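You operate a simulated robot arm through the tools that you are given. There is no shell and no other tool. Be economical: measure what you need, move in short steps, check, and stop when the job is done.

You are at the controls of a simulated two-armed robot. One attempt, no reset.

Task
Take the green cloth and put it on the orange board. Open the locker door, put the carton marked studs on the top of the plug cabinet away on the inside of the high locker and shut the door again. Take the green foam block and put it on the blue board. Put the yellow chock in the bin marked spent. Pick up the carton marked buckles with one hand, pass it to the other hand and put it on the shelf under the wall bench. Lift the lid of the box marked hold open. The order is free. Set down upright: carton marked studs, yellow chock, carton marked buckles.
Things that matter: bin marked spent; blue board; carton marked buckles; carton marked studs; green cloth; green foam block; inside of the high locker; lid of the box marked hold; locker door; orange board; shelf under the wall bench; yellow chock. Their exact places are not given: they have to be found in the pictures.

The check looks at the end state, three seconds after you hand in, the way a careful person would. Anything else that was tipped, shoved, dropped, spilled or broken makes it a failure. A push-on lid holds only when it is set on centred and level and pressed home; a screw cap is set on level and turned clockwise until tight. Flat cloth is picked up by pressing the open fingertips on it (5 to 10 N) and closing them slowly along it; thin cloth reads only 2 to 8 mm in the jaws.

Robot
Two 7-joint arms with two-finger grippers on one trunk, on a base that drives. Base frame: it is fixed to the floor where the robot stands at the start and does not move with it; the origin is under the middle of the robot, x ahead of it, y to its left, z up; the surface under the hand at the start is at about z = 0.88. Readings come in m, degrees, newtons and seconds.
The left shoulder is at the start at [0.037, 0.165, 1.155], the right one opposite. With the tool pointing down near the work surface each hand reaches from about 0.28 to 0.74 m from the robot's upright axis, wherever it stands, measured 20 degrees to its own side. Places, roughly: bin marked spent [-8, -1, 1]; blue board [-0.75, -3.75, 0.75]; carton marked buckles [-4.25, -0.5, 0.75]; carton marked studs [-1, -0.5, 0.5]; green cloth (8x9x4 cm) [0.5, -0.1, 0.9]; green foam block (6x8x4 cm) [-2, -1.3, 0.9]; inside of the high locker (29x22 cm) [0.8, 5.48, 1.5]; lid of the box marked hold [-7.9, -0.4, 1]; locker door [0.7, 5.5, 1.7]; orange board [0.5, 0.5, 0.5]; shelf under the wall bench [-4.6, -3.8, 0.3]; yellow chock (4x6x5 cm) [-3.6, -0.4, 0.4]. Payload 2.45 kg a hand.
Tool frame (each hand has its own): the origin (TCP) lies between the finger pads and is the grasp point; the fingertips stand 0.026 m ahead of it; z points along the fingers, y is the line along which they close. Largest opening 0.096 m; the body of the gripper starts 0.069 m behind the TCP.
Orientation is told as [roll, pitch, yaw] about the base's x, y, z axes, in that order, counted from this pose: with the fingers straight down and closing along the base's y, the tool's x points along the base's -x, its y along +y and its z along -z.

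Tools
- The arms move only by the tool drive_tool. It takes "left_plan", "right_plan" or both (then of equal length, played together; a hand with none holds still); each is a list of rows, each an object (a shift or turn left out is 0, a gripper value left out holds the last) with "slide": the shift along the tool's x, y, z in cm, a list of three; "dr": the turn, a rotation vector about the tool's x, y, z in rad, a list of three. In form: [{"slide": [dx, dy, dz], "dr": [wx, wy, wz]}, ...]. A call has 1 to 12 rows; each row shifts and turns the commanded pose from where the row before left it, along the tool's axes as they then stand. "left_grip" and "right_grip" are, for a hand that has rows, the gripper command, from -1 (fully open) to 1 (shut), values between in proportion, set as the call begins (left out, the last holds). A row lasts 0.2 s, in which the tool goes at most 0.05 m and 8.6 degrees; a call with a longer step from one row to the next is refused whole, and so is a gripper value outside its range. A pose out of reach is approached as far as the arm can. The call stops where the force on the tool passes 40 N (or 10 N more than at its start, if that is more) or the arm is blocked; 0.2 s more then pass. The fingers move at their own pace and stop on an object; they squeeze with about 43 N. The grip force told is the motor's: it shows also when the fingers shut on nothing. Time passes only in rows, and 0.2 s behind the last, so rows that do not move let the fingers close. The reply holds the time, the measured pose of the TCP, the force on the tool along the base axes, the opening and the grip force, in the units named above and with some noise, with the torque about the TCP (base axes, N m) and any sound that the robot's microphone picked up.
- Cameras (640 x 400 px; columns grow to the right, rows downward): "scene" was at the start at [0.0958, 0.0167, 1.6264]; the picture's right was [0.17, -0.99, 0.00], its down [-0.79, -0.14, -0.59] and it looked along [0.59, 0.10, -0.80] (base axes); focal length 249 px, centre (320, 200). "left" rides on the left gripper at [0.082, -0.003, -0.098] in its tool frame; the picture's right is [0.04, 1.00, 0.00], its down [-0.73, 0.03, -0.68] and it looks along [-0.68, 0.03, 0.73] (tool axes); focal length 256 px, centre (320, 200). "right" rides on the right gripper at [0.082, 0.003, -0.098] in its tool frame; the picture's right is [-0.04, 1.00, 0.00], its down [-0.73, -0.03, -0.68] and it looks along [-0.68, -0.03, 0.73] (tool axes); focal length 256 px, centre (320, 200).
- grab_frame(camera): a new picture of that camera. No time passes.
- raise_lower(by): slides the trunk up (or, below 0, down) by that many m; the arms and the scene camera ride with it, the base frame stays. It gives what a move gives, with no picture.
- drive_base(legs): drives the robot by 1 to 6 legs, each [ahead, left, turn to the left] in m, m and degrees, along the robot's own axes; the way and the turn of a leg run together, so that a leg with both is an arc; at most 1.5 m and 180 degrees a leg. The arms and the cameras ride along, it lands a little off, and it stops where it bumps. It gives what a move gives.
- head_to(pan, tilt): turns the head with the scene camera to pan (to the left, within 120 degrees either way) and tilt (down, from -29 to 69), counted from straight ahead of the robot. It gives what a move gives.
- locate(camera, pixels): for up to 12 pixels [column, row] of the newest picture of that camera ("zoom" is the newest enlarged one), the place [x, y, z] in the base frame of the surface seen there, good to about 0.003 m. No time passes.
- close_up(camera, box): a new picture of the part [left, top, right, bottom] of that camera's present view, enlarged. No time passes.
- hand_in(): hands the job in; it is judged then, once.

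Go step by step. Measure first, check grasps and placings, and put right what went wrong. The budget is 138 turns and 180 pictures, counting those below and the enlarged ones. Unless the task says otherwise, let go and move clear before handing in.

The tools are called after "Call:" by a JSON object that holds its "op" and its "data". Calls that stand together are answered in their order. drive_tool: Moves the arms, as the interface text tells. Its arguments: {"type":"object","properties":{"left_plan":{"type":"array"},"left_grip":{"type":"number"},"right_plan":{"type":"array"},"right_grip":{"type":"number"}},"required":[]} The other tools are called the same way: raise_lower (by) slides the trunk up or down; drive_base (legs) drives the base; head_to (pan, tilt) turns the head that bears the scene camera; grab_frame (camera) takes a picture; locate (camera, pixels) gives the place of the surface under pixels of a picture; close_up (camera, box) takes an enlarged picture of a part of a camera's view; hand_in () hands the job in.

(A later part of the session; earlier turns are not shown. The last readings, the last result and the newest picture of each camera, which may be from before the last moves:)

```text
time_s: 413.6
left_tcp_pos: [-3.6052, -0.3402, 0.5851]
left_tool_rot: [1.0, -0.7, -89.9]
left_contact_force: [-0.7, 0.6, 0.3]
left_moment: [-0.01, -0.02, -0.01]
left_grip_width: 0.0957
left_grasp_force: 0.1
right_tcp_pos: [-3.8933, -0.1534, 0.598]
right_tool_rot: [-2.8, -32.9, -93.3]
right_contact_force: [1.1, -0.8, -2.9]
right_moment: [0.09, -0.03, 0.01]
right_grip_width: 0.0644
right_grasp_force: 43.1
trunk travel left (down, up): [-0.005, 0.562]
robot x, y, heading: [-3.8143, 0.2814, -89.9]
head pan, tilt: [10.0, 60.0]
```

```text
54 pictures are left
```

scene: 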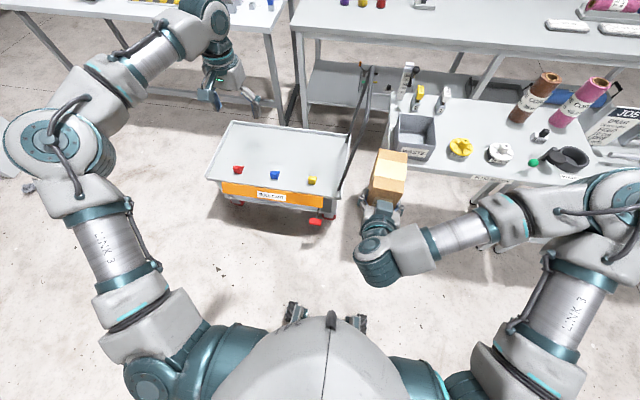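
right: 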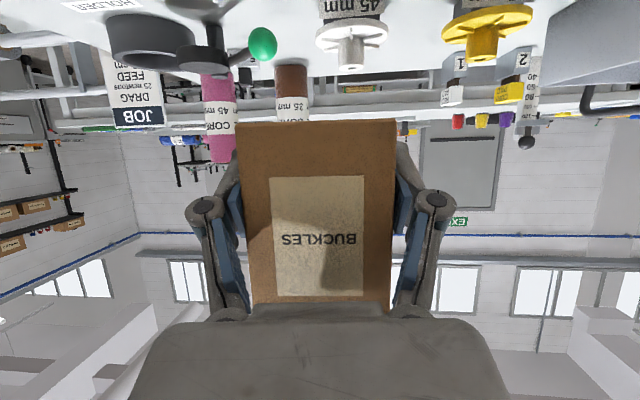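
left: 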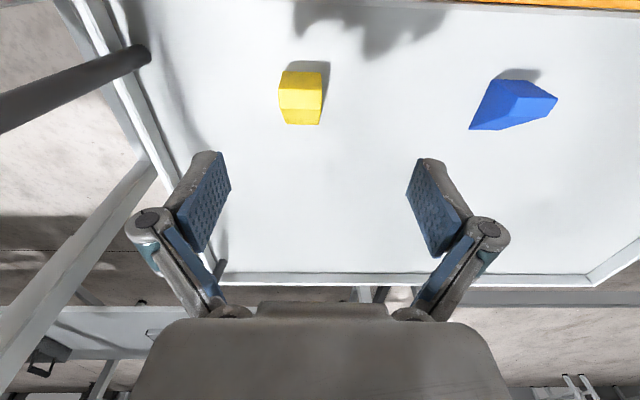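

The right arm re-posed itself on the way down (pitch -33°, z 0.60), carton still held (64 mm) and free. I measure the chock at (300,97).

Call:
{"op": "close_up", "data": {"camera": "left", "box": [240, 50, 360, 150]}}

Call:
{"op": "locate", "data": {"camera": "zoom", "pixels": [[255, 130], [400, 140], [210, 240], [430, 250], [225, 380], [420, 380], [320, 280], [320, 200], [170, 250], [480, 250]]}}

Call:
{"op": "grab_frame", "data": {"camera": "scene"}}

```text
4.00 times, centred on (300, 100) of left
```

zoom: 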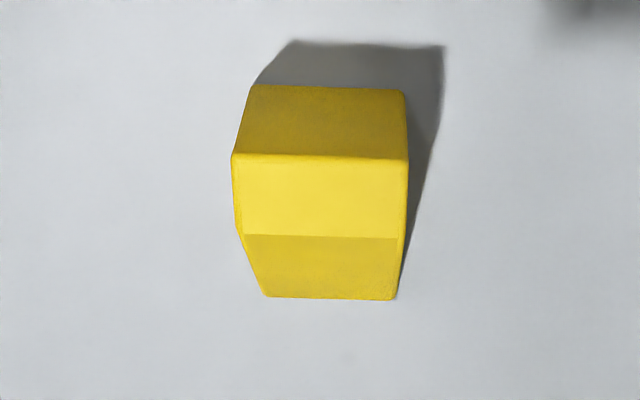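

```text
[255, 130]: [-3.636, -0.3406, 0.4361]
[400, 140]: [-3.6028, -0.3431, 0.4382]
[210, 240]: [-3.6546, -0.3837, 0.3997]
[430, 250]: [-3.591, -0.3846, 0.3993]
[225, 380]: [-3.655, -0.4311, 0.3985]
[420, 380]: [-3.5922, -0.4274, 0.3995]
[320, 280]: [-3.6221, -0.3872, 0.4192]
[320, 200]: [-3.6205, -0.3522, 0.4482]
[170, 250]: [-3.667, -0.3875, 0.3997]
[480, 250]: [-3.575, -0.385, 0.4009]
```

```text
52 pictures are left
```

scene: 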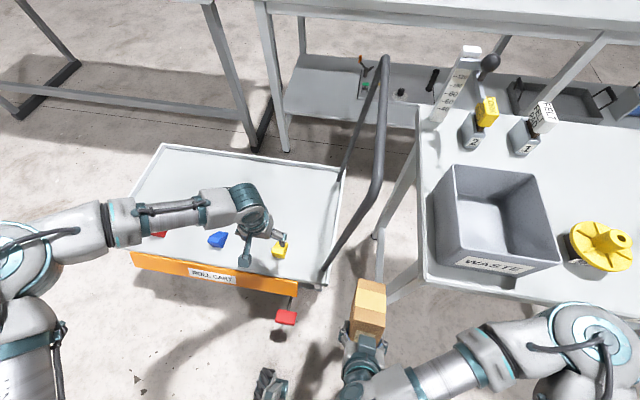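

Chock: x centre -3.620, front face y -0.340, flat top to y≈-0.362, z 0.449, sloping behind. I lower onto it.

Call:
{"op": "drive_tool", "data": {"left_plan": [{"slide": [-0.6, -0.5, 3.5]}, {"slide": [-0.6, -0.5, 3.5]}, {"slide": [-0.6, -0.5, 3.5]}, {"slide": [0, 0, 2.5]}, {}, {}]}}

Call:
{"op": "grab_frame", "data": {"camera": "left"}}

```text
time_s: 415.0
left_tcp_pos: [-3.6191, -0.3593, 0.4539]
left_tool_rot: [1.0, -0.7, -89.9]
left_contact_force: [0.0, -0.6, -0.6]
left_moment: [-0.04, -0.02, -0.03]
left_grip_width: 0.0961
left_grasp_force: 0.0
right_tcp_pos: [-3.8939, -0.1543, 0.5978]
right_tool_rot: [-2.8, -32.9, -93.3]
right_contact_force: [0.5, -0.1, -2.6]
right_moment: [0.08, -0.01, 0.02]
right_grip_width: 0.0642
right_grasp_force: 43.0
trunk travel left (down, up): [-0.005, 0.562]
robot x, y, heading: [-3.8157, 0.2798, -90.1]
head pan, tilt: [10.0, 60.0]
```

```text
51 pictures are left
```

left: 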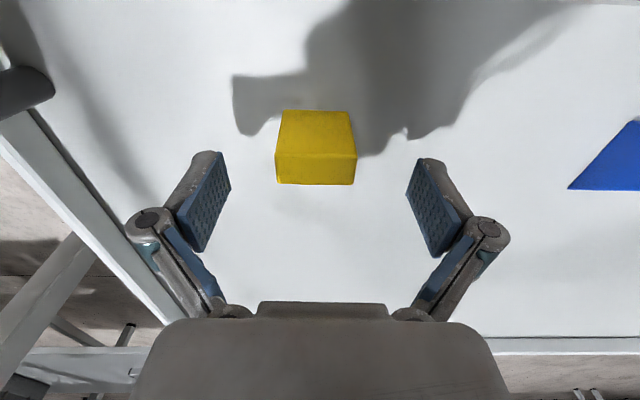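

Centred. I descend the last 2.4 cm, close and lift.

Call:
{"op": "drive_tool", "data": {"left_plan": [{"slide": [0, 0, 1.4]}, {"slide": [0, 0, 1.0]}, {}]}}

Call:
{"op": "drive_tool", "data": {"left_plan": [{}, {}, {}, {}], "left_grip": 1}}

Call:
{"op": "drive_tool", "data": {"left_plan": [{"slide": [0, 0, -0.7]}, {"slide": [0, 0, -2]}, {"slide": [0, 0, -4]}, {"slide": [0, 0, -4]}, {"slide": [0, 0, -4]}, {"slide": [0, 0, -4]}, {"slide": [0, 0, -4]}, {"slide": [0, 0, -4]}, {}]}}

Call:
{"op": "grab_frame", "data": {"camera": "left"}}

```text
time_s: 415.8
left_tcp_pos: [-3.6196, -0.3569, 0.4308]
left_tool_rot: [1.0, -0.8, -89.9]
left_contact_force: [-0.2, 0.0, 0.2]
left_moment: [-0.01, 0.0, 0.0]
left_grip_width: 0.0961
left_grasp_force: 0.1
right_tcp_pos: [-3.8935, -0.1537, 0.5975]
right_tool_rot: [-2.8, -32.7, -93.2]
right_contact_force: [0.1, 0.7, -2.6]
right_moment: [0.12, -0.03, 0.0]
right_grip_width: 0.0642
right_grasp_force: 43.0
trunk travel left (down, up): [-0.005, 0.562]
robot x, y, heading: [-3.8139, 0.2782, -89.7]
head pan, tilt: [10.0, 60.0]
```

```text
time_s: 416.8
left_tcp_pos: [-3.6194, -0.3576, 0.4313]
left_tool_rot: [1.0, -0.8, -89.9]
left_contact_force: [-0.9, -0.7, 5.0]
left_moment: [0.02, 0.11, -0.04]
left_grip_width: 0.0389
left_grasp_force: 42.8
right_tcp_pos: [-3.8943, -0.1546, 0.599]
right_tool_rot: [-2.8, -32.8, -93.3]
right_contact_force: [0.2, 0.1, -2.4]
right_moment: [0.1, -0.01, 0.0]
right_grip_width: 0.0643
right_grasp_force: 43.0
trunk travel left (down, up): [-0.005, 0.562]
robot x, y, heading: [-3.8118, 0.2805, -90.3]
head pan, tilt: [10.0, 60.0]
```

```text
time_s: 418.8
left_tcp_pos: [-3.623, -0.3556, 0.6973]
left_tool_rot: [1.0, -0.6, -90.0]
left_contact_force: [0.8, -0.2, -1.8]
left_moment: [0.02, 0.02, 0.0]
left_grip_width: 0.039
left_grasp_force: 43.4
right_tcp_pos: [-3.8951, -0.1537, 0.5974]
right_tool_rot: [-2.7, -32.7, -93.3]
right_contact_force: [-0.9, 0.2, -2.8]
right_moment: [0.14, 0.03, -0.02]
right_grip_width: 0.0644
right_grasp_force: 42.7
trunk travel left (down, up): [-0.005, 0.562]
robot x, y, heading: [-3.8141, 0.2779, -90.0]
head pan, tilt: [10.0, 60.0]
```

```text
50 pictures are left
```

left: 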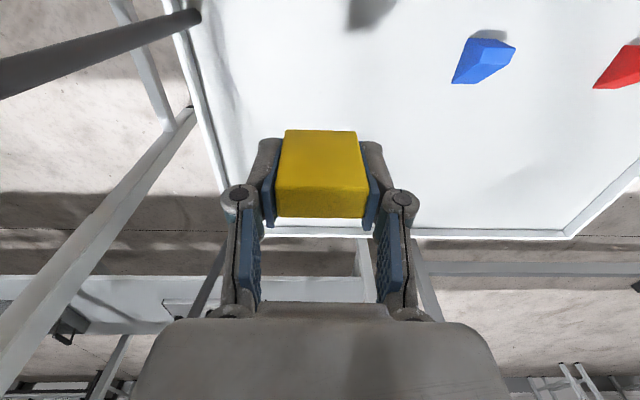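

The chock is held upright (39 mm). I tuck the left hand and drive: back, west, south to y≈-2.5, then east to the wall bench.

Call:
{"op": "drive_tool", "data": {"left_plan": [{"slide": [3, 0, -2.5]}, {"slide": [3, 0, -2.5]}, {"slide": [3, 0, -2.5]}, {"slide": [3, 0, -2.5]}, {"slide": [3, 0, -2.5]}, {}]}}

Call:
{"op": "drive_base", "data": {"legs": [[-0.23, 0, 0], [0, -1.35, 0], [0, -1.35, 0], [1.48, 0, 0], [1.48, 0, 0]]}}

Call:
{"op": "drive_base", "data": {"legs": [[0, 0.9, 0], [0, 0.9, 0]]}}

Call:
{"op": "head_to", "data": {"pan": 0, "tilt": 45}}

Call:
{"op": "grab_frame", "data": {"camera": "scene"}}

```text
time_s: 420.2
left_tcp_pos: [-3.631, -0.2053, 0.8205]
left_tool_rot: [1.0, -0.4, -90.0]
left_contact_force: [0.2, -0.2, -0.8]
left_moment: [0.01, -0.03, 0.01]
left_grip_width: 0.039
left_grasp_force: 42.9
right_tcp_pos: [-3.8939, -0.1529, 0.5974]
right_tool_rot: [-2.8, -32.7, -93.3]
right_contact_force: [0.0, 0.0, -3.0]
right_moment: [0.1, -0.02, 0.0]
right_grip_width: 0.0642
right_grasp_force: 42.8
trunk travel left (down, up): [-0.005, 0.562]
robot x, y, heading: [-3.8129, 0.2777, -90.1]
head pan, tilt: [10.0, 60.0]
```

```text
time_s: 448.9
left_tcp_pos: [-6.3429, -2.9489, 0.8203]
left_tool_rot: [1.0, -0.6, -90.7]
left_contact_force: [-1.0, 0.4, 0.0]
left_moment: [0.0, 0.04, -0.02]
left_grip_width: 0.0391
left_grasp_force: 42.7
right_tcp_pos: [-6.6065, -2.8941, 0.5983]
right_tool_rot: [-2.8, -32.8, -94.1]
right_contact_force: [0.4, 0.0, -2.3]
right_moment: [0.15, -0.04, -0.03]
right_grip_width: 0.0646
right_grasp_force: 43.5
trunk travel left (down, up): [-0.005, 0.562]
robot x, y, heading: [-6.5214, -2.4621, -90.9]
head pan, tilt: [10.0, 60.0]
```

```text
time_s: 457.9
left_tcp_pos: [-4.548, -2.9313, 0.8234]
left_tool_rot: [0.9, -1.0, -89.7]
left_contact_force: [-0.3, -0.7, -1.7]
left_moment: [0.02, -0.03, 0.03]
left_grip_width: 0.039
left_grasp_force: 43.3
right_tcp_pos: [-4.8108, -2.883, 0.6004]
right_tool_rot: [-2.7, -33.1, -93.1]
right_contact_force: [0.2, 0.0, -2.6]
right_moment: [0.1, -0.03, -0.01]
right_grip_width: 0.0645
right_grasp_force: 42.5
trunk travel left (down, up): [-0.005, 0.562]
robot x, y, heading: [-4.7288, -2.4511, -89.9]
head pan, tilt: [10.0, 60.0]
```

```text
time_s: 458.7
left_tcp_pos: [-4.5481, -2.9264, 0.8269]
left_tool_rot: [1.1, -1.3, -89.8]
left_contact_force: [0.3, 0.6, -1.7]
left_moment: [-0.02, 0.0, 0.0]
left_grip_width: 0.039
left_grasp_force: 42.7
right_tcp_pos: [-4.8103, -2.8823, 0.6024]
right_tool_rot: [-2.8, -33.6, -93.5]
right_contact_force: [0.2, 0.5, -2.3]
right_moment: [0.12, -0.04, 0.02]
right_grip_width: 0.0644
right_grasp_force: 42.8
trunk travel left (down, up): [-0.005, 0.562]
robot x, y, heading: [-4.7312, -2.4515, -90.3]
head pan, tilt: [0.0, 45.0]
```

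```text
49 pictures are left
```

scene: 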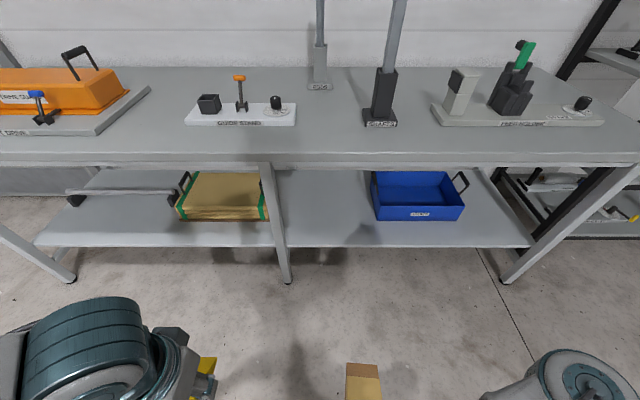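

The free stretch of shelf is between the middle leg (278,220) and the blue tote (375,200). I measure it.

Call:
{"op": "locate", "data": {"camera": "scene", "pixels": [[325, 225], [325, 244], [325, 200], [295, 215], [372, 215], [325, 160], [325, 152], [278, 235], [325, 180], [377, 205]]}}

```text
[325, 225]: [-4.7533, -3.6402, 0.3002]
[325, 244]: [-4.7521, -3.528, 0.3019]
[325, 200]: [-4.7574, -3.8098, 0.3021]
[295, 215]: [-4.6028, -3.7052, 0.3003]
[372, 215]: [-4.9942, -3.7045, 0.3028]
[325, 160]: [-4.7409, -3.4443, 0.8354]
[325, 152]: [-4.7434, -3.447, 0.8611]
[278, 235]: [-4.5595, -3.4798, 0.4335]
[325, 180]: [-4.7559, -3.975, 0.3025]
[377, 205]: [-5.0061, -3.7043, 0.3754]
```

Free space: x -4.60…-4.98, shelf edge y≈-3.52, z 0.301, bench underside 0.835. I restore the right hand's pitch to -61° (carton upright) and lower it in the free space before the bench.

Call:
{"op": "drive_tool", "data": {"right_plan": [{"dr": [-0.012, -0.12, 0]}, {"dr": [-0.012, -0.12, 0]}, {"dr": [-0.012, -0.12, 0]}, {"dr": [-0.012, -0.12, 0]}, {"slide": [2.35, 0, 2.63]}, {"slide": [2.35, 0, 2.63]}, {"slide": [2.35, 0, 2.63]}, {"slide": [2.35, 0, 2.63]}, {"slide": [2.35, 0, 2.63]}, {"slide": [2.35, 0, 2.63]}, {}]}}

Call:
{"op": "grab_frame", "data": {"camera": "right"}}

```text
time_s: 461.1
left_tcp_pos: [-4.5461, -2.9272, 0.8267]
left_tool_rot: [1.1, -1.3, -89.8]
left_contact_force: [-0.4, -0.4, -1.3]
left_moment: [-0.01, -0.01, 0.03]
left_grip_width: 0.039
left_grasp_force: 43.1
right_tcp_pos: [-4.774, -2.9665, 0.4081]
right_tool_rot: [-1.4, -60.8, -91.8]
right_contact_force: [0.6, -0.6, -2.2]
right_moment: [0.12, -0.03, 0.01]
right_grip_width: 0.0642
right_grasp_force: 42.9
right hand out of reach, approached as far as the arm can: row 1, 2, 3, 9, 10
trunk travel left (down, up): [-0.005, 0.562]
robot x, y, heading: [-4.7275, -2.4534, -89.9]
head pan, tilt: [0.0, 45.0]
```

```text
48 pictures are left
```

right: 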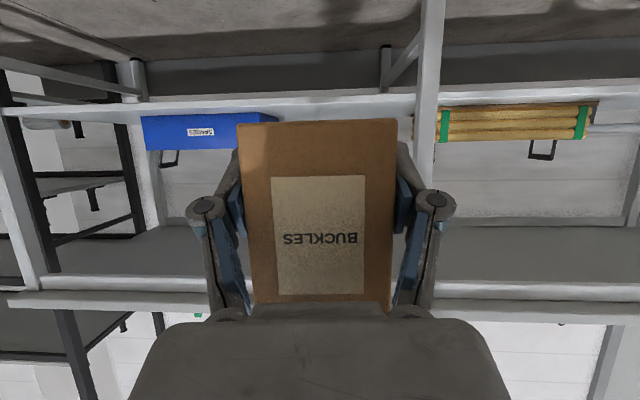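

The carton is upright and square. The left hand with the chock would strike the bench top, so I pull it back and out first, then drive 0.55 m ahead.

Call:
{"op": "drive_tool", "data": {"left_plan": [{"slide": [3.3, 2.5, 0]}, {"slide": [3.3, 2.5, 0]}, {"slide": [3.3, 2.5, 0]}, {"slide": [3.3, 2.5, 0]}, {"slide": [3.3, 2.5, 0]}, {"slide": [3.3, 2.5, 0]}, {}]}}

Call:
{"op": "drive_base", "data": {"legs": [[0.5, -0.02, 0]]}}

Call:
{"op": "grab_frame", "data": {"camera": "right"}}

Call:
{"op": "grab_frame", "data": {"camera": "scene"}}

```text
time_s: 462.7
left_tcp_pos: [-4.3926, -2.7282, 0.8252]
left_tool_rot: [1.1, -1.3, -89.7]
left_contact_force: [-0.1, -0.7, -1.2]
left_moment: [0.01, 0.0, 0.0]
left_grip_width: 0.0392
left_grasp_force: 43.5
right_tcp_pos: [-4.7729, -2.9668, 0.4082]
right_tool_rot: [-1.2, -60.9, -91.9]
right_contact_force: [0.3, 0.3, -2.4]
right_moment: [0.09, -0.02, 0.02]
right_grip_width: 0.0645
right_grasp_force: 43.2
trunk travel left (down, up): [-0.005, 0.562]
robot x, y, heading: [-4.7349, -2.4534, -89.8]
head pan, tilt: [0.0, 45.0]
```

```text
time_s: 465.7
left_tcp_pos: [-4.4018, -3.2231, 0.8266]
left_tool_rot: [1.1, -1.4, -88.8]
left_contact_force: [0.6, -0.2, -1.3]
left_moment: [0.01, -0.01, -0.01]
left_grip_width: 0.0391
left_grasp_force: 43.1
right_tcp_pos: [-4.78, -3.4651, 0.4082]
right_tool_rot: [-1.4, -60.7, -91.0]
right_contact_force: [-0.2, 0.5, -2.7]
right_moment: [0.07, -0.01, -0.02]
right_grip_width: 0.0644
right_grasp_force: 43.2
trunk travel left (down, up): [-0.005, 0.562]
robot x, y, heading: [-4.7435, -2.9506, -89.1]
head pan, tilt: [0.0, 45.0]
```

```text
47 pictures are left
```

right: 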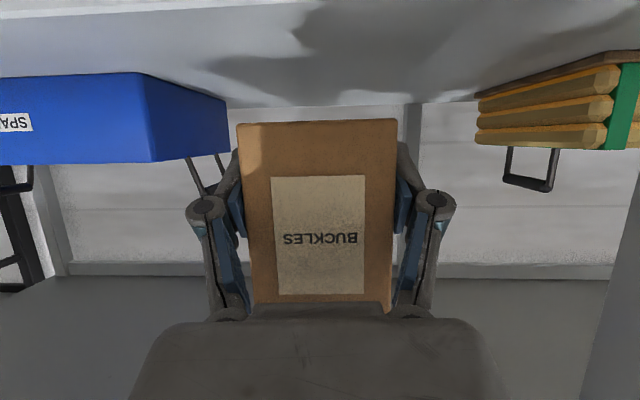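

```text
46 pictures are left
```

scene: 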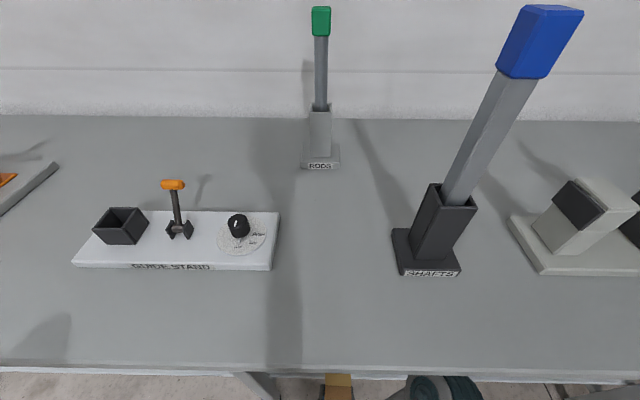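

Aligned, with clear space either side. I drive 0.12 m further, then lower ~7 cm gently.

Call:
{"op": "drive_base", "data": {"legs": [[0.12, 0, 0]]}}

Call:
{"op": "drive_tool", "data": {"right_plan": [{"slide": [2.2, 0, 1.2]}, {"slide": [2.2, 0, 1.2]}, {"slide": [1.3, 0, 0.73]}, {}, {}]}}

Call:
{"op": "grab_frame", "data": {"camera": "right"}}

```text
time_s: 466.9
left_tcp_pos: [-4.4023, -3.341, 0.8281]
left_tool_rot: [1.2, -1.5, -88.9]
left_contact_force: [0.5, -0.3, -0.8]
left_moment: [0.06, 0.04, 0.0]
left_grip_width: 0.0392
left_grasp_force: 43.3
right_tcp_pos: [-4.7772, -3.5865, 0.4112]
right_tool_rot: [-1.2, -61.0, -91.1]
right_contact_force: [0.2, -0.2, -2.5]
right_moment: [0.14, 0.0, 0.02]
right_grip_width: 0.0642
right_grasp_force: 42.9
trunk travel left (down, up): [-0.005, 0.562]
robot x, y, heading: [-4.7425, -3.0708, -88.9]
head pan, tilt: [0.0, 45.0]
```

```text
time_s: 468.1
left_tcp_pos: [-4.403, -3.3368, 0.8304]
left_tool_rot: [1.1, -2.0, -88.9]
left_contact_force: [-0.4, 0.5, -1.2]
left_moment: [0.02, 0.02, 0.02]
left_grip_width: 0.0389
left_grasp_force: 43.4
right_tcp_pos: [-4.7478, -3.5851, 0.3693]
right_tool_rot: [-1.4, -61.0, -91.3]
right_contact_force: [0.3, -0.4, -1.9]
right_moment: [0.12, -0.03, 0.06]
right_grip_width: 0.0642
right_grasp_force: 43.3
right hand out of reach, approached as far as the arm can: row 1, 2, 3
trunk travel left (down, up): [-0.005, 0.562]
robot x, y, heading: [-4.7452, -3.0732, -89.0]
head pan, tilt: [0.0, 45.0]
```

```text
45 pictures are left
```

right: 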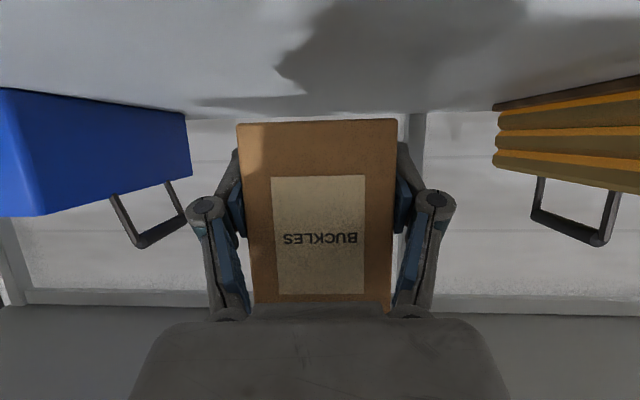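

The arm stops 4 cm too high here. More extension and a pose further to its own side should help: I shift the hand 10 cm right and back the base, then reach forward.

Call:
{"op": "drive_tool", "data": {"right_plan": [{"slide": [-1.3, -3.3, -0.7]}, {"slide": [-1.3, -3.3, -0.7]}, {"slide": [0, -3.3, 0]}, {}]}}

Call:
{"op": "drive_base", "data": {"legs": [[-0.1, 0.07, 0]]}}

Call:
{"op": "drive_tool", "data": {"right_plan": [{"slide": [-1.0, 0, 2.2]}, {"slide": [-1.0, 0, 2.2]}, {"slide": [-1.0, 0, 2.2]}, {"slide": [-1.0, 0, 2.2]}, {"slide": [1.75, 0, 0.97]}, {"slide": [1.75, 0, 0.97]}, {}]}}

```text
time_s: 469.1
left_tcp_pos: [-4.3988, -3.3337, 0.8239]
left_tool_rot: [1.1, -1.6, -89.0]
left_contact_force: [-0.2, 0.1, -1.4]
left_moment: [-0.02, -0.02, -0.02]
left_grip_width: 0.0391
left_grasp_force: 43.0
right_tcp_pos: [-4.7946, -3.5661, 0.4202]
right_tool_rot: [-1.8, -59.1, -90.7]
right_contact_force: [-0.3, -0.8, -2.3]
right_moment: [0.1, -0.01, -0.01]
right_grip_width: 0.0642
right_grasp_force: 42.8
right hand out of reach, approached as far as the arm can: row 1, 2, 3
trunk travel left (down, up): [-0.005, 0.562]
robot x, y, heading: [-4.742, -3.0709, -89.4]
head pan, tilt: [0.0, 45.0]
```

```text
time_s: 470.4
left_tcp_pos: [-4.3308, -3.2387, 0.8269]
left_tool_rot: [1.0, -1.5, -88.6]
left_contact_force: [-0.5, -0.7, -0.8]
left_moment: [0.03, -0.01, -0.02]
left_grip_width: 0.0392
left_grasp_force: 42.5
right_tcp_pos: [-4.7253, -3.4794, 0.4285]
right_tool_rot: [-1.6, -60.1, -90.6]
right_contact_force: [0.4, -0.5, -2.9]
right_moment: [0.08, -0.01, 0.02]
right_grip_width: 0.0643
right_grasp_force: 43.4
trunk travel left (down, up): [-0.005, 0.562]
robot x, y, heading: [-4.6728, -2.9701, -88.7]
head pan, tilt: [0.0, 45.0]
```

```text
time_s: 471.9
left_tcp_pos: [-4.3414, -3.2328, 0.837]
left_tool_rot: [1.9, -2.4, -88.8]
left_contact_force: [0.8, -1.2, -1.0]
left_moment: [0.07, 0.01, 0.03]
left_grip_width: 0.0391
left_grasp_force: 42.6
right_tcp_pos: [-4.7179, -3.5739, 0.3996]
right_tool_rot: [-0.5, -60.5, -92.6]
right_contact_force: [0.2, 3.9, -9.6]
right_moment: [-0.53, 0.01, -0.05]
right_grip_width: 0.0644
right_grasp_force: 43.5
right hand out of reach, approached as far as the arm can: row 3, 5, 6
trunk travel left (down, up): [-0.005, 0.562]
robot x, y, heading: [-4.6754, -2.9692, -88.9]
head pan, tilt: [0.0, 45.0]
```

A small contact force shows (-9.6 N). I look.

Call:
{"op": "grab_frame", "data": {"camera": "right"}}

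Call:
{"op": "head_to", "data": {"pan": -30, "tilt": 66}}

Call:
{"op": "grab_frame", "data": {"camera": "scene"}}

```text
44 pictures are left
```

right: 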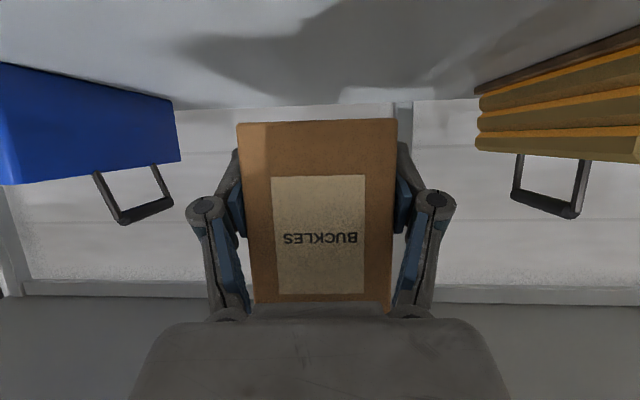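

```text
time_s: 472.9
left_tcp_pos: [-4.3402, -3.2297, 0.8352]
left_tool_rot: [1.8, -2.3, -88.7]
left_contact_force: [-1.5, -0.8, -0.2]
left_moment: [0.02, -0.01, -0.01]
left_grip_width: 0.0387
left_grasp_force: 43.2
right_tcp_pos: [-4.7127, -3.5719, 0.3993]
right_tool_rot: [-0.8, -60.6, -91.9]
right_contact_force: [-0.7, 0.6, -2.8]
right_moment: [0.09, -0.01, 0.02]
right_grip_width: 0.0644
right_grasp_force: 43.0
trunk travel left (down, up): [-0.005, 0.562]
robot x, y, heading: [-4.6783, -2.9705, -88.7]
head pan, tilt: [-30.0, 66.0]
```

```text
43 pictures are left
```

scene: 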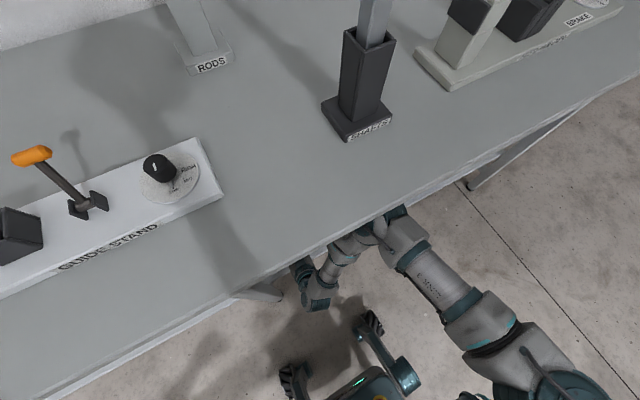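

Call:
{"op": "locate", "data": {"camera": "scene", "pixels": [[400, 235], [375, 228], [395, 212], [350, 240], [315, 290], [430, 270], [385, 200]]}}

Call:
{"op": "close_up", "data": {"camera": "scene", "box": [270, 180, 470, 330]}}

```text
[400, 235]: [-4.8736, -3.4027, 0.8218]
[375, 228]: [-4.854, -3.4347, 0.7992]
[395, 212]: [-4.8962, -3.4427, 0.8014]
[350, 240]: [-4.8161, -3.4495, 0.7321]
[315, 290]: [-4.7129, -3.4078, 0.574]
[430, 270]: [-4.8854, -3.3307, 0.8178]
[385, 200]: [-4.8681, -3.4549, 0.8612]
```

```text
2.67 times, centred on (370, 255) of scene
```

zoom: 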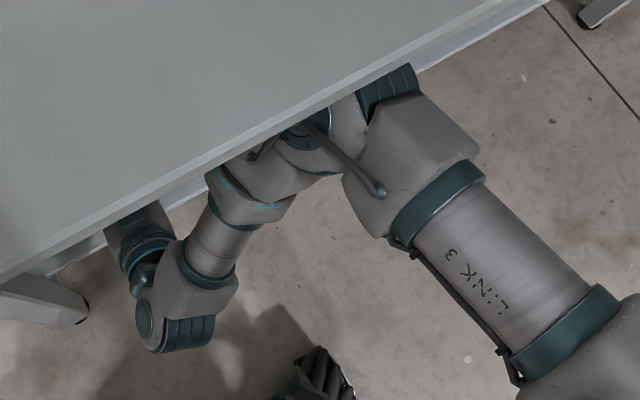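

The right elbow sits just at the bench's edge (z≈0.80), because the arm is folded. I back the base 12 cm and stretch the arm instead.

Call:
{"op": "drive_base", "data": {"legs": [[-0.12, 0, 0]]}}

Call:
{"op": "drive_tool", "data": {"right_plan": [{"slide": [-1.0, 0, 1.8]}, {"slide": [-1.0, 0, 1.8]}, {"slide": [-1.0, 0, 1.8]}, {"slide": [-1.0, 0, 1.8]}, {"slide": [-1.0, 0, 1.8]}, {"slide": [-1.0, 0, 1.8]}, {}, {}]}}

Call:
{"op": "drive_tool", "data": {"right_plan": [{"slide": [1.2, 0, 0.67]}, {"slide": [1.2, 0, 0.67]}, {"slide": [1.2, 0, 0.67]}, {}]}}

Call:
{"op": "grab_frame", "data": {"camera": "scene"}}

```text
time_s: 474.1
left_tcp_pos: [-4.3345, -3.1054, 0.8337]
left_tool_rot: [1.1, -2.6, -88.6]
left_contact_force: [0.0, 0.4, -1.8]
left_moment: [0.01, 0.0, 0.02]
left_grip_width: 0.0392
left_grasp_force: 43.0
right_tcp_pos: [-4.7104, -3.4511, 0.4031]
right_tool_rot: [-1.7, -61.0, -91.1]
right_contact_force: [-0.5, 0.5, -2.8]
right_moment: [0.12, 0.04, -0.04]
right_grip_width: 0.0642
right_grasp_force: 42.4
trunk travel left (down, up): [-0.005, 0.562]
robot x, y, heading: [-4.6747, -2.8495, -88.7]
head pan, tilt: [-30.0, 66.0]
```

```text
time_s: 475.9
left_tcp_pos: [-4.3388, -3.101, 0.8368]
left_tool_rot: [1.3, -2.8, -88.7]
left_contact_force: [-1.1, -0.1, -0.3]
left_moment: [-0.01, -0.03, 0.03]
left_grip_width: 0.0387
left_grasp_force: 43.2
right_tcp_pos: [-4.7186, -3.5732, 0.4076]
right_tool_rot: [-1.0, -61.1, -91.5]
right_contact_force: [-0.9, -0.6, -2.3]
right_moment: [0.1, 0.01, 0.0]
right_grip_width: 0.0644
right_grasp_force: 42.5
trunk travel left (down, up): [-0.005, 0.562]
robot x, y, heading: [-4.6725, -2.8517, -88.7]
head pan, tilt: [-30.0, 66.0]
```

```text
time_s: 476.9
left_tcp_pos: [-4.3381, -3.1006, 0.8354]
left_tool_rot: [1.4, -2.7, -88.7]
left_contact_force: [0.1, -0.1, -0.2]
left_moment: [0.02, 0.0, 0.0]
left_grip_width: 0.0389
left_grasp_force: 43.3
right_tcp_pos: [-4.7185, -3.5723, 0.3667]
right_tool_rot: [-1.5, -60.9, -91.6]
right_contact_force: [-0.5, -0.4, -1.6]
right_moment: [0.09, 0.01, -0.01]
right_grip_width: 0.0645
right_grasp_force: 43.8
trunk travel left (down, up): [-0.005, 0.562]
robot x, y, heading: [-4.6766, -2.8517, -88.8]
head pan, tilt: [-30.0, 66.0]
```

```text
41 pictures are left
```

scene: 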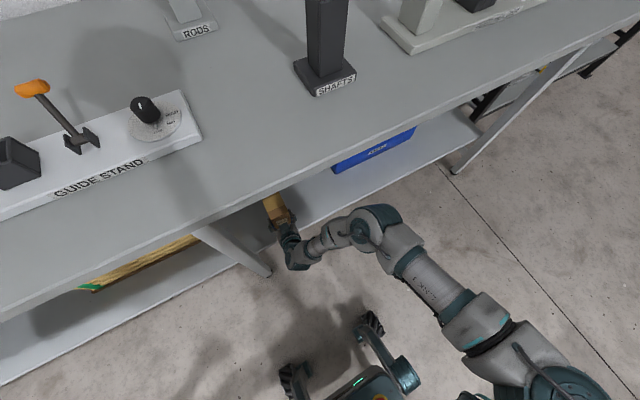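

The reach is good now. I move 1.5 cm further in and lower in small steps to contact.

Call:
{"op": "drive_tool", "data": {"right_plan": [{"slide": [-0.7, 0, 1.3]}, {"slide": [1.2, 0, 0.67]}, {"slide": [0.8, 0, 0.44]}, {"slide": [0.5, 0, 0.27]}, {"slide": [0.4, 0, 0.22]}, {}]}}

Call:
{"op": "grab_frame", "data": {"camera": "right"}}

```text
time_s: 478.3
left_tcp_pos: [-4.3381, -3.101, 0.8356]
left_tool_rot: [1.4, -2.7, -88.7]
left_contact_force: [-0.3, 0.2, -0.4]
left_moment: [0.03, -0.02, 0.03]
left_grip_width: 0.0388
left_grasp_force: 43.0
right_tcp_pos: [-4.712, -3.5909, 0.3379]
right_tool_rot: [-1.6, -60.7, -91.6]
right_contact_force: [0.2, 0.5, -3.0]
right_moment: [0.09, 0.0, 0.03]
right_grip_width: 0.0645
right_grasp_force: 42.9
right hand out of reach, approached as far as the arm can: row 3, 5
trunk travel left (down, up): [-0.005, 0.562]
robot x, y, heading: [-4.6714, -2.8515, -88.8]
head pan, tilt: [-30.0, 66.0]
```

```text
40 pictures are left
```

right: 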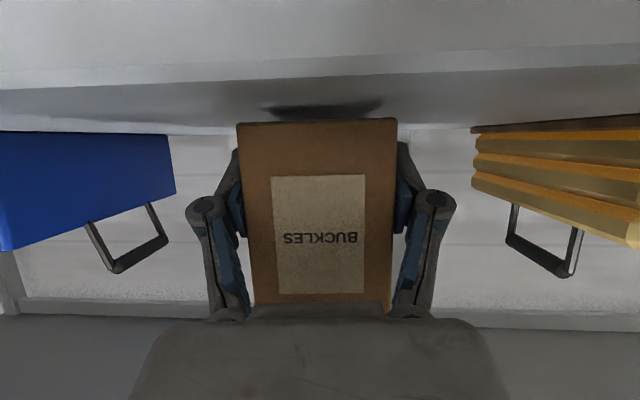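

About 1 cm to go, again at the limit. I use the last 5 mm of trunk travel, back the base 5 cm more and stretch.

Call:
{"op": "raise_lower", "data": {"by": -0.005}}

Call:
{"op": "drive_base", "data": {"legs": [[-0.05, 0, 0]]}}

Call:
{"op": "drive_tool", "data": {"right_plan": [{"slide": [-0.8, 0, 1.5]}, {"slide": [-0.8, 0, 1.5]}, {"slide": [-0.8, 0, 1.4]}, {"slide": [0.5, 0, 0.27]}, {"slide": [0.4, 0, 0.22]}, {"slide": [0.3, 0, 0.17]}, {}]}}

```text
time_s: 478.9
left_tcp_pos: [-4.3394, -3.1038, 0.8324]
left_tool_rot: [1.5, -2.3, -88.6]
left_contact_force: [-0.7, 0.4, -0.8]
left_moment: [-0.02, 0.0, 0.03]
left_grip_width: 0.0392
left_grasp_force: 42.8
right_tcp_pos: [-4.7108, -3.593, 0.3305]
right_tool_rot: [-1.5, -60.9, -91.7]
right_contact_force: [-0.7, -0.8, -1.6]
right_moment: [-0.36, -0.05, -0.11]
right_grip_width: 0.0643
right_grasp_force: 43.0
trunk travel left (down, up): [0.0, 0.567]
robot x, y, heading: [-4.6761, -2.8531, -88.8]
head pan, tilt: [-30.0, 66.0]
```

```text
time_s: 479.8
left_tcp_pos: [-4.3388, -3.0531, 0.8319]
left_tool_rot: [1.1, -2.4, -88.5]
left_contact_force: [0.1, -1.0, -1.4]
left_moment: [-0.03, 0.01, 0.0]
left_grip_width: 0.0389
left_grasp_force: 42.8
right_tcp_pos: [-4.7115, -3.5414, 0.3317]
right_tool_rot: [-1.7, -60.9, -91.5]
right_contact_force: [-1.1, 0.7, 1.1]
right_moment: [-0.25, -0.09, -0.06]
right_grip_width: 0.0647
right_grasp_force: 43.3
trunk travel left (down, up): [0.0, 0.567]
robot x, y, heading: [-4.6745, -2.7992, -88.6]
head pan, tilt: [-30.0, 66.0]
```

```text
time_s: 481.4
left_tcp_pos: [-4.3384, -3.0444, 0.8344]
left_tool_rot: [1.3, -2.9, -88.6]
left_contact_force: [-0.7, 0.1, -1.5]
left_moment: [0.05, 0.02, 0.0]
left_grip_width: 0.0392
left_grasp_force: 42.2
right_tcp_pos: [-4.7126, -3.5942, 0.3292]
right_tool_rot: [-1.5, -62.0, -91.4]
right_contact_force: [4.2, 1.4, 34.3]
right_moment: [-0.72, -0.29, 0.02]
right_grip_width: 0.0647
right_grasp_force: 43.4
trunk travel left (down, up): [0.0, 0.567]
robot x, y, heading: [-4.6786, -2.802, -88.8]
head pan, tilt: [-30.0, 66.0]
```

It stands on the shelf (34 N). I ease up, release, and draw the hand straight back.

Call:
{"op": "drive_tool", "data": {"right_plan": [{"slide": [-0.15, 0, -0.08]}, {}]}}

Call:
{"op": "drive_tool", "data": {"right_plan": [{}, {}, {}], "right_grip": -1}}

Call:
{"op": "drive_base", "data": {"legs": [[-0.2, 0, 0]]}}

Call:
{"op": "grab_frame", "data": {"camera": "right"}}

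```text
time_s: 482.0
left_tcp_pos: [-4.3397, -3.0466, 0.8353]
left_tool_rot: [1.3, -2.8, -88.6]
left_contact_force: [-0.6, -0.6, -0.9]
left_moment: [-0.03, 0.02, -0.01]
left_grip_width: 0.0387
left_grasp_force: 43.0
right_tcp_pos: [-4.7127, -3.5947, 0.3286]
right_tool_rot: [-1.5, -61.7, -91.6]
right_contact_force: [8.7, -11.6, 30.1]
right_moment: [-1.24, -0.33, 0.07]
right_grip_width: 0.0644
right_grasp_force: 43.4
trunk travel left (down, up): [0.0, 0.567]
robot x, y, heading: [-4.6763, -2.8018, -88.6]
head pan, tilt: [-30.0, 66.0]
```

```text
time_s: 482.8
left_tcp_pos: [-4.3393, -3.0498, 0.8336]
left_tool_rot: [1.3, -2.7, -88.8]
left_contact_force: [-0.2, -0.1, -0.3]
left_moment: [-0.01, 0.01, -0.01]
left_grip_width: 0.039
left_grasp_force: 43.2
right_tcp_pos: [-4.7133, -3.5902, 0.32]
right_tool_rot: [-1.5, -61.0, -91.6]
right_contact_force: [-0.2, -0.1, -0.8]
right_moment: [-0.02, 0.01, -0.02]
right_grip_width: 0.0961
right_grasp_force: 0.1
trunk travel left (down, up): [0.0, 0.567]
robot x, y, heading: [-4.679, -2.796, -88.8]
head pan, tilt: [-30.0, 66.0]
```

```text
time_s: 484.4
left_tcp_pos: [-4.344, -2.8505, 0.8326]
left_tool_rot: [1.3, -2.7, -88.7]
left_contact_force: [0.1, 0.4, 0.0]
left_moment: [-0.02, -0.01, 0.03]
left_grip_width: 0.0389
left_grasp_force: 43.0
right_tcp_pos: [-4.719, -3.3937, 0.3214]
right_tool_rot: [-1.4, -61.2, -91.7]
right_contact_force: [-0.4, 0.0, 0.0]
right_moment: [0.01, 0.02, 0.0]
right_grip_width: 0.0959
right_grasp_force: 0.1
trunk travel left (down, up): [0.0, 0.567]
robot x, y, heading: [-4.6807, -2.5999, -88.9]
head pan, tilt: [-30.0, 66.0]
```

```text
39 pictures are left
```

right: 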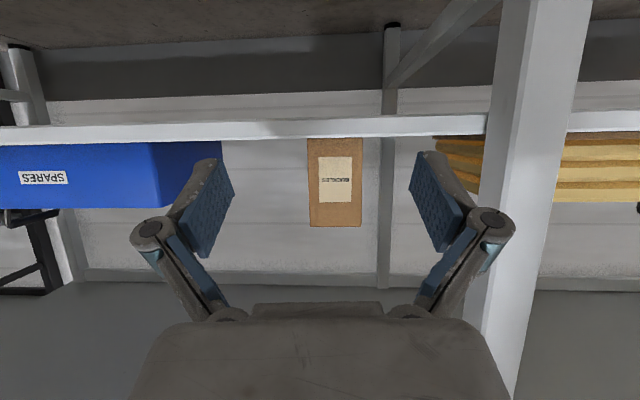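

The BUCKLES carton stands upright on the shelf. I raise the right hand to neutral, lift the trunk and drive to the west counter.

Call:
{"op": "drive_tool", "data": {"right_plan": [{"slide": [-3.4, 0, -1.9]}, {"slide": [-3.4, 0, -1.9]}, {"slide": [-3.4, 0, -1.9]}, {"slide": [-3.4, 0, -1.9]}, {"slide": [-3.4, 0, -1.9]}, {"dr": [0, 0.14, 0]}, {"dr": [0, 0.14, 0]}, {"dr": [0, 0.14, 0]}, {"dr": [0, 0.14, 0]}, {"dr": [0, 0.14, 0]}, {"dr": [0, 0.14, 0]}, {"dr": [0, 0.14, 0]}]}}

Call:
{"op": "raise_lower", "data": {"by": 0.3}}

Call:
{"op": "drive_base", "data": {"legs": [[0, -0.9, 0], [0, -0.85, 0], [0, 0, -91], [0, -1.45, 0]]}}

Call:
{"op": "head_to", "data": {"pan": -10, "tilt": 25}}

Call:
{"op": "grab_frame", "data": {"camera": "scene"}}

```text
time_s: 487.0
left_tcp_pos: [-4.3442, -2.848, 0.835]
left_tool_rot: [1.5, -3.1, -88.6]
left_contact_force: [0.2, 0.3, -0.6]
left_moment: [0.01, -0.02, -0.04]
left_grip_width: 0.039
left_grasp_force: 43.0
right_tcp_pos: [-4.7172, -3.388, 0.5194]
right_tool_rot: [-0.6, -5.1, -92.8]
right_contact_force: [-0.3, -0.1, -0.3]
right_moment: [0.03, 0.03, -0.01]
right_grip_width: 0.096
right_grasp_force: 0.2
right hand out of reach, approached as far as the arm can: row 12
trunk travel left (down, up): [0.0, 0.567]
robot x, y, heading: [-4.6776, -2.6043, -88.5]
head pan, tilt: [-30.0, 66.0]
```

```text
time_s: 490.0
left_tcp_pos: [-4.3448, -2.8474, 1.1349]
left_tool_rot: [1.4, -2.9, -88.7]
left_contact_force: [-0.7, 0.4, -2.4]
left_moment: [0.05, 0.0, 0.0]
left_grip_width: 0.0392
left_grasp_force: 43.6
right_tcp_pos: [-4.7166, -3.3588, 1.1751]
right_tool_rot: [1.8, -33.5, -93.6]
right_contact_force: [-0.2, -0.1, 0.1]
right_moment: [-0.01, 0.01, 0.0]
right_grip_width: 0.0958
right_grasp_force: 0.1
trunk travel left (down, up): [-0.3, 0.267]
robot x, y, heading: [-4.68, -2.6024, -88.5]
head pan, tilt: [-30.0, 66.0]
```

```text
time_s: 509.6
left_tcp_pos: [-6.7623, -1.5426, 1.1383]
left_tool_rot: [1.7, -2.9, -177.7]
left_contact_force: [-0.3, 0.2, -0.2]
left_moment: [-0.08, -0.03, 0.0]
left_grip_width: 0.039
left_grasp_force: 43.2
right_tcp_pos: [-7.2791, -1.177, 1.1755]
right_tool_rot: [2.1, -33.5, 177.2]
right_contact_force: [0.2, 0.1, -0.3]
right_moment: [-0.01, 0.02, 0.02]
right_grip_width: 0.0959
right_grasp_force: 0.0
trunk travel left (down, up): [-0.3, 0.267]
robot x, y, heading: [-6.5196, -1.2082, -178.0]
head pan, tilt: [-30.0, 66.0]
```

```text
time_s: 510.7
left_tcp_pos: [-6.7586, -1.5522, 1.1355]
left_tool_rot: [1.3, -3.3, -177.7]
left_contact_force: [0.3, 0.5, -1.1]
left_moment: [0.01, 0.01, 0.01]
left_grip_width: 0.0393
left_grasp_force: 43.0
right_tcp_pos: [-7.2767, -1.1882, 1.1786]
right_tool_rot: [1.6, -33.7, 177.4]
right_contact_force: [0.7, -1.1, 0.3]
right_moment: [0.01, 0.03, 0.01]
right_grip_width: 0.0961
right_grasp_force: 0.0
trunk travel left (down, up): [-0.3, 0.267]
robot x, y, heading: [-6.5219, -1.2058, -177.7]
head pan, tilt: [-10.0, 25.0]
```

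```text
38 pictures are left
```

scene: 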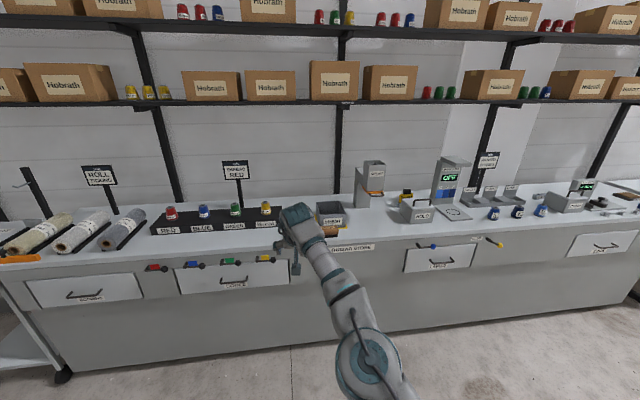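

A small bin stands at (331,215) and a lidded box at (425,210). I zoom in to read and measure.

Call:
{"op": "close_up", "data": {"camera": "scene", "box": [290, 160, 490, 285]}}

Call:
{"op": "locate", "data": {"camera": "zoom", "pixels": [[130, 175], [95, 150], [165, 150], [140, 190], [130, 160], [355, 150], [440, 135], [425, 170], [430, 115], [480, 145], [355, 175], [180, 270]]}}

```text
3.20 times, centred on (390, 222) of scene
```

zoom: 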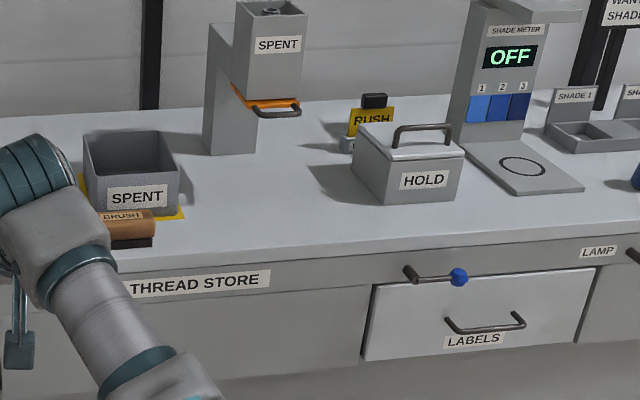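

```text
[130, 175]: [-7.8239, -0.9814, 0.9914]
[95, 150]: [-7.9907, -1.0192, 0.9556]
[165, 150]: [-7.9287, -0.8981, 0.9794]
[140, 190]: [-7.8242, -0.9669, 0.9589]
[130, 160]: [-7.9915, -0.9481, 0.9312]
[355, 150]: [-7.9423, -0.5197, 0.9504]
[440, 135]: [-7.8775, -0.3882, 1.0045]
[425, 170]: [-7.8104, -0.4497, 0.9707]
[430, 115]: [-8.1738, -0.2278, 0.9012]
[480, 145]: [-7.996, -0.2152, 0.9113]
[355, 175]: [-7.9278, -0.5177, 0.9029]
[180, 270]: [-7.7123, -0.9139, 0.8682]
```

The open bin "SPENT" is centred ≈[-7.91,-0.965], rim ≈1.0; the "HOLD" box with a lid handle is at ≈[-7.88,-0.43]. I tuck the right hand and drive up to the counter.

Call:
{"op": "drive_tool", "data": {"right_plan": [{"slide": [3.15, -2.5, -2.04]}, {"slide": [3.15, -2.5, -2.04]}, {"slide": [3.15, -2.5, -2.04]}, {"slide": [3.15, -2.5, -2.04]}, {"slide": [3.15, -2.5, -2.04]}, {"slide": [3.15, -2.5, -2.04]}, {"slide": [3.15, -2.5, -2.04]}, {"slide": [2.5, -2.5, -2.0]}, {}]}}

Call:
{"op": "drive_base", "data": {"legs": [[0.62, -0.41, -2]]}}

Call:
{"op": "head_to", "data": {"pan": 0, "tilt": 45}}

Call:
{"op": "grab_frame", "data": {"camera": "scene"}}

```text
time_s: 512.7
left_tcp_pos: [-6.7577, -1.5651, 1.1322]
left_tool_rot: [0.7, -3.2, -177.7]
left_contact_force: [0.6, -0.8, -1.4]
left_moment: [0.02, -0.04, 0.0]
left_grip_width: 0.039
left_grasp_force: 43.0
right_tcp_pos: [-6.9724, -1.0078, 1.1779]
right_tool_rot: [1.0, -33.8, 177.9]
right_contact_force: [-0.9, -1.4, -0.1]
right_moment: [0.08, 0.0, -0.06]
right_grip_width: 0.096
right_grasp_force: 0.1
right hand out of reach, approached as far as the arm can: row 1
trunk travel left (down, up): [-0.3, 0.267]
robot x, y, heading: [-6.5228, -1.2096, -177.6]
head pan, tilt: [-10.0, 25.0]
```

```text
time_s: 516.7
left_tcp_pos: [-7.4111, -1.1468, 1.1393]
left_tool_rot: [1.8, -3.1, -179.0]
left_contact_force: [0.6, -0.3, 0.2]
left_moment: [0.03, 0.0, -0.03]
left_grip_width: 0.0389
left_grasp_force: 43.1
right_tcp_pos: [-7.6112, -0.5853, 1.1727]
right_tool_rot: [2.3, -33.8, 175.7]
right_contact_force: [0.5, 0.4, -0.8]
right_moment: [-0.06, 0.02, 0.04]
right_grip_width: 0.0964
right_grasp_force: 0.0
trunk travel left (down, up): [-0.3, 0.267]
robot x, y, heading: [-7.1685, -0.8206, -179.2]
head pan, tilt: [-10.0, 25.0]
```

```text
time_s: 517.6
left_tcp_pos: [-7.4097, -1.1474, 1.1388]
left_tool_rot: [1.8, -3.2, -179.1]
left_contact_force: [-1.1, 1.3, -0.7]
left_moment: [-0.03, -0.02, -0.03]
left_grip_width: 0.0389
left_grasp_force: 43.4
right_tcp_pos: [-7.6102, -0.5865, 1.1731]
right_tool_rot: [2.2, -33.8, 175.6]
right_contact_force: [0.0, 0.2, -0.9]
right_moment: [-0.05, -0.02, 0.02]
right_grip_width: 0.0962
right_grasp_force: 0.1
trunk travel left (down, up): [-0.3, 0.267]
robot x, y, heading: [-7.1665, -0.8143, -179.2]
head pan, tilt: [0.0, 45.0]
```

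```text
36 pictures are left
```

scene: 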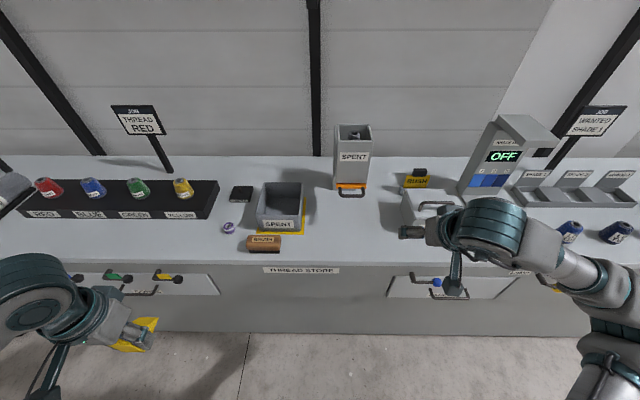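

I measure the bin's rim and floor.

Call:
{"op": "close_up", "data": {"camera": "scene", "box": [210, 160, 350, 270]}}

Call:
{"op": "locate", "data": {"camera": "zoom", "pixels": [[225, 250], [240, 108], [420, 108], [430, 245], [330, 180], [330, 130], [325, 265], [265, 150], [400, 150], [250, 350]]}}

```text
3.64 times, centred on (280, 215) of scene
```

zoom: 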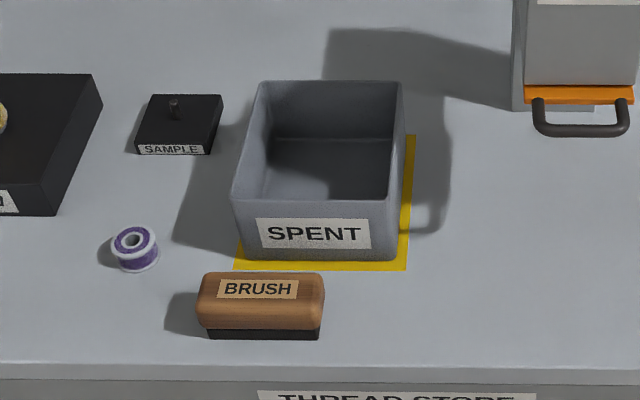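

```text
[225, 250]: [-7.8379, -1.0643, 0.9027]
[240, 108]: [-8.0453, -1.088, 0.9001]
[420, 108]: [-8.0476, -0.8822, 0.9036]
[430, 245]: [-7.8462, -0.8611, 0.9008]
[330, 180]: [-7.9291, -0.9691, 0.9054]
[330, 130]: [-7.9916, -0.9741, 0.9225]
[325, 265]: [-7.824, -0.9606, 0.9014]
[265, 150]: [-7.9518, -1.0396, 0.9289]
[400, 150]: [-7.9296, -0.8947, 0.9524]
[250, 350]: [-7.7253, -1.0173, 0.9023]
```

Bin floor ≈0.905, centre [-7.912,-0.968], rim ≈1.0. I drive 0.13 m closer and bring the chock above it.

Call:
{"op": "drive_base", "data": {"legs": [[0.14, 0, -0.5]]}}

Call:
{"op": "drive_tool", "data": {"left_plan": [{"slide": [-3.5, -1.8, 0.6], "dr": [0, 0.04, 0]}, {"slide": [-3.5, -1.8, 0.6]}, {"slide": [-3.5, -1.8, 0.6]}, {"slide": [-3.5, -1.8, 0.6]}, {"slide": [-3.5, -1.8, 0.6]}, {"slide": [-3.5, -1.8, 0.6]}, {"slide": [-3.5, -1.8, 0.6]}, {"slide": [-3.5, -1.8, 0.6]}, {"slide": [-3.5, -1.7, 0.6]}, {"slide": [-3.5, -1.7, 0.6]}, {}, {}]}}

Call:
{"op": "grab_frame", "data": {"camera": "left"}}

```text
time_s: 518.9
left_tcp_pos: [-7.5416, -1.1622, 1.1374]
left_tool_rot: [1.1, -3.3, -179.4]
left_contact_force: [0.6, -0.5, -1.3]
left_moment: [0.05, 0.02, -0.01]
left_grip_width: 0.0389
left_grasp_force: 43.4
right_tcp_pos: [-7.7396, -0.6004, 1.1776]
right_tool_rot: [1.5, -34.0, 175.8]
right_contact_force: [0.0, -0.3, -0.6]
right_moment: [0.06, -0.02, -0.04]
right_grip_width: 0.096
right_grasp_force: 0.0
trunk travel left (down, up): [-0.3, 0.267]
robot x, y, heading: [-7.3014, -0.8211, -179.3]
head pan, tilt: [0.0, 45.0]
```

```text
time_s: 521.5
left_tcp_pos: [-7.8418, -1.0078, 1.0885]
left_tool_rot: [1.5, -1.0, -179.3]
left_contact_force: [-0.2, -0.4, -1.0]
left_moment: [0.01, 0.03, -0.01]
left_grip_width: 0.0392
left_grasp_force: 42.9
left hand out of reach, approached as far as the arm can: row 9, 10
right_tcp_pos: [-7.7405, -0.5937, 1.1754]
right_tool_rot: [1.9, -33.9, 175.6]
right_contact_force: [0.2, 0.2, 0.7]
right_moment: [-0.01, 0.0, -0.02]
right_grip_width: 0.0962
right_grasp_force: 0.0
trunk travel left (down, up): [-0.3, 0.267]
robot x, y, heading: [-7.2962, -0.8211, -179.4]
head pan, tilt: [0.0, 45.0]
```

```text
34 pictures are left
```

left: 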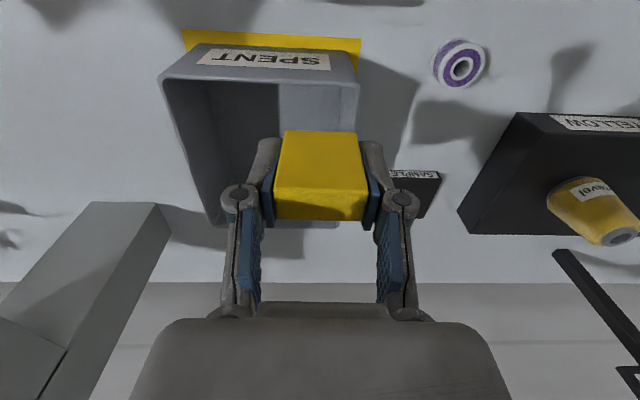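

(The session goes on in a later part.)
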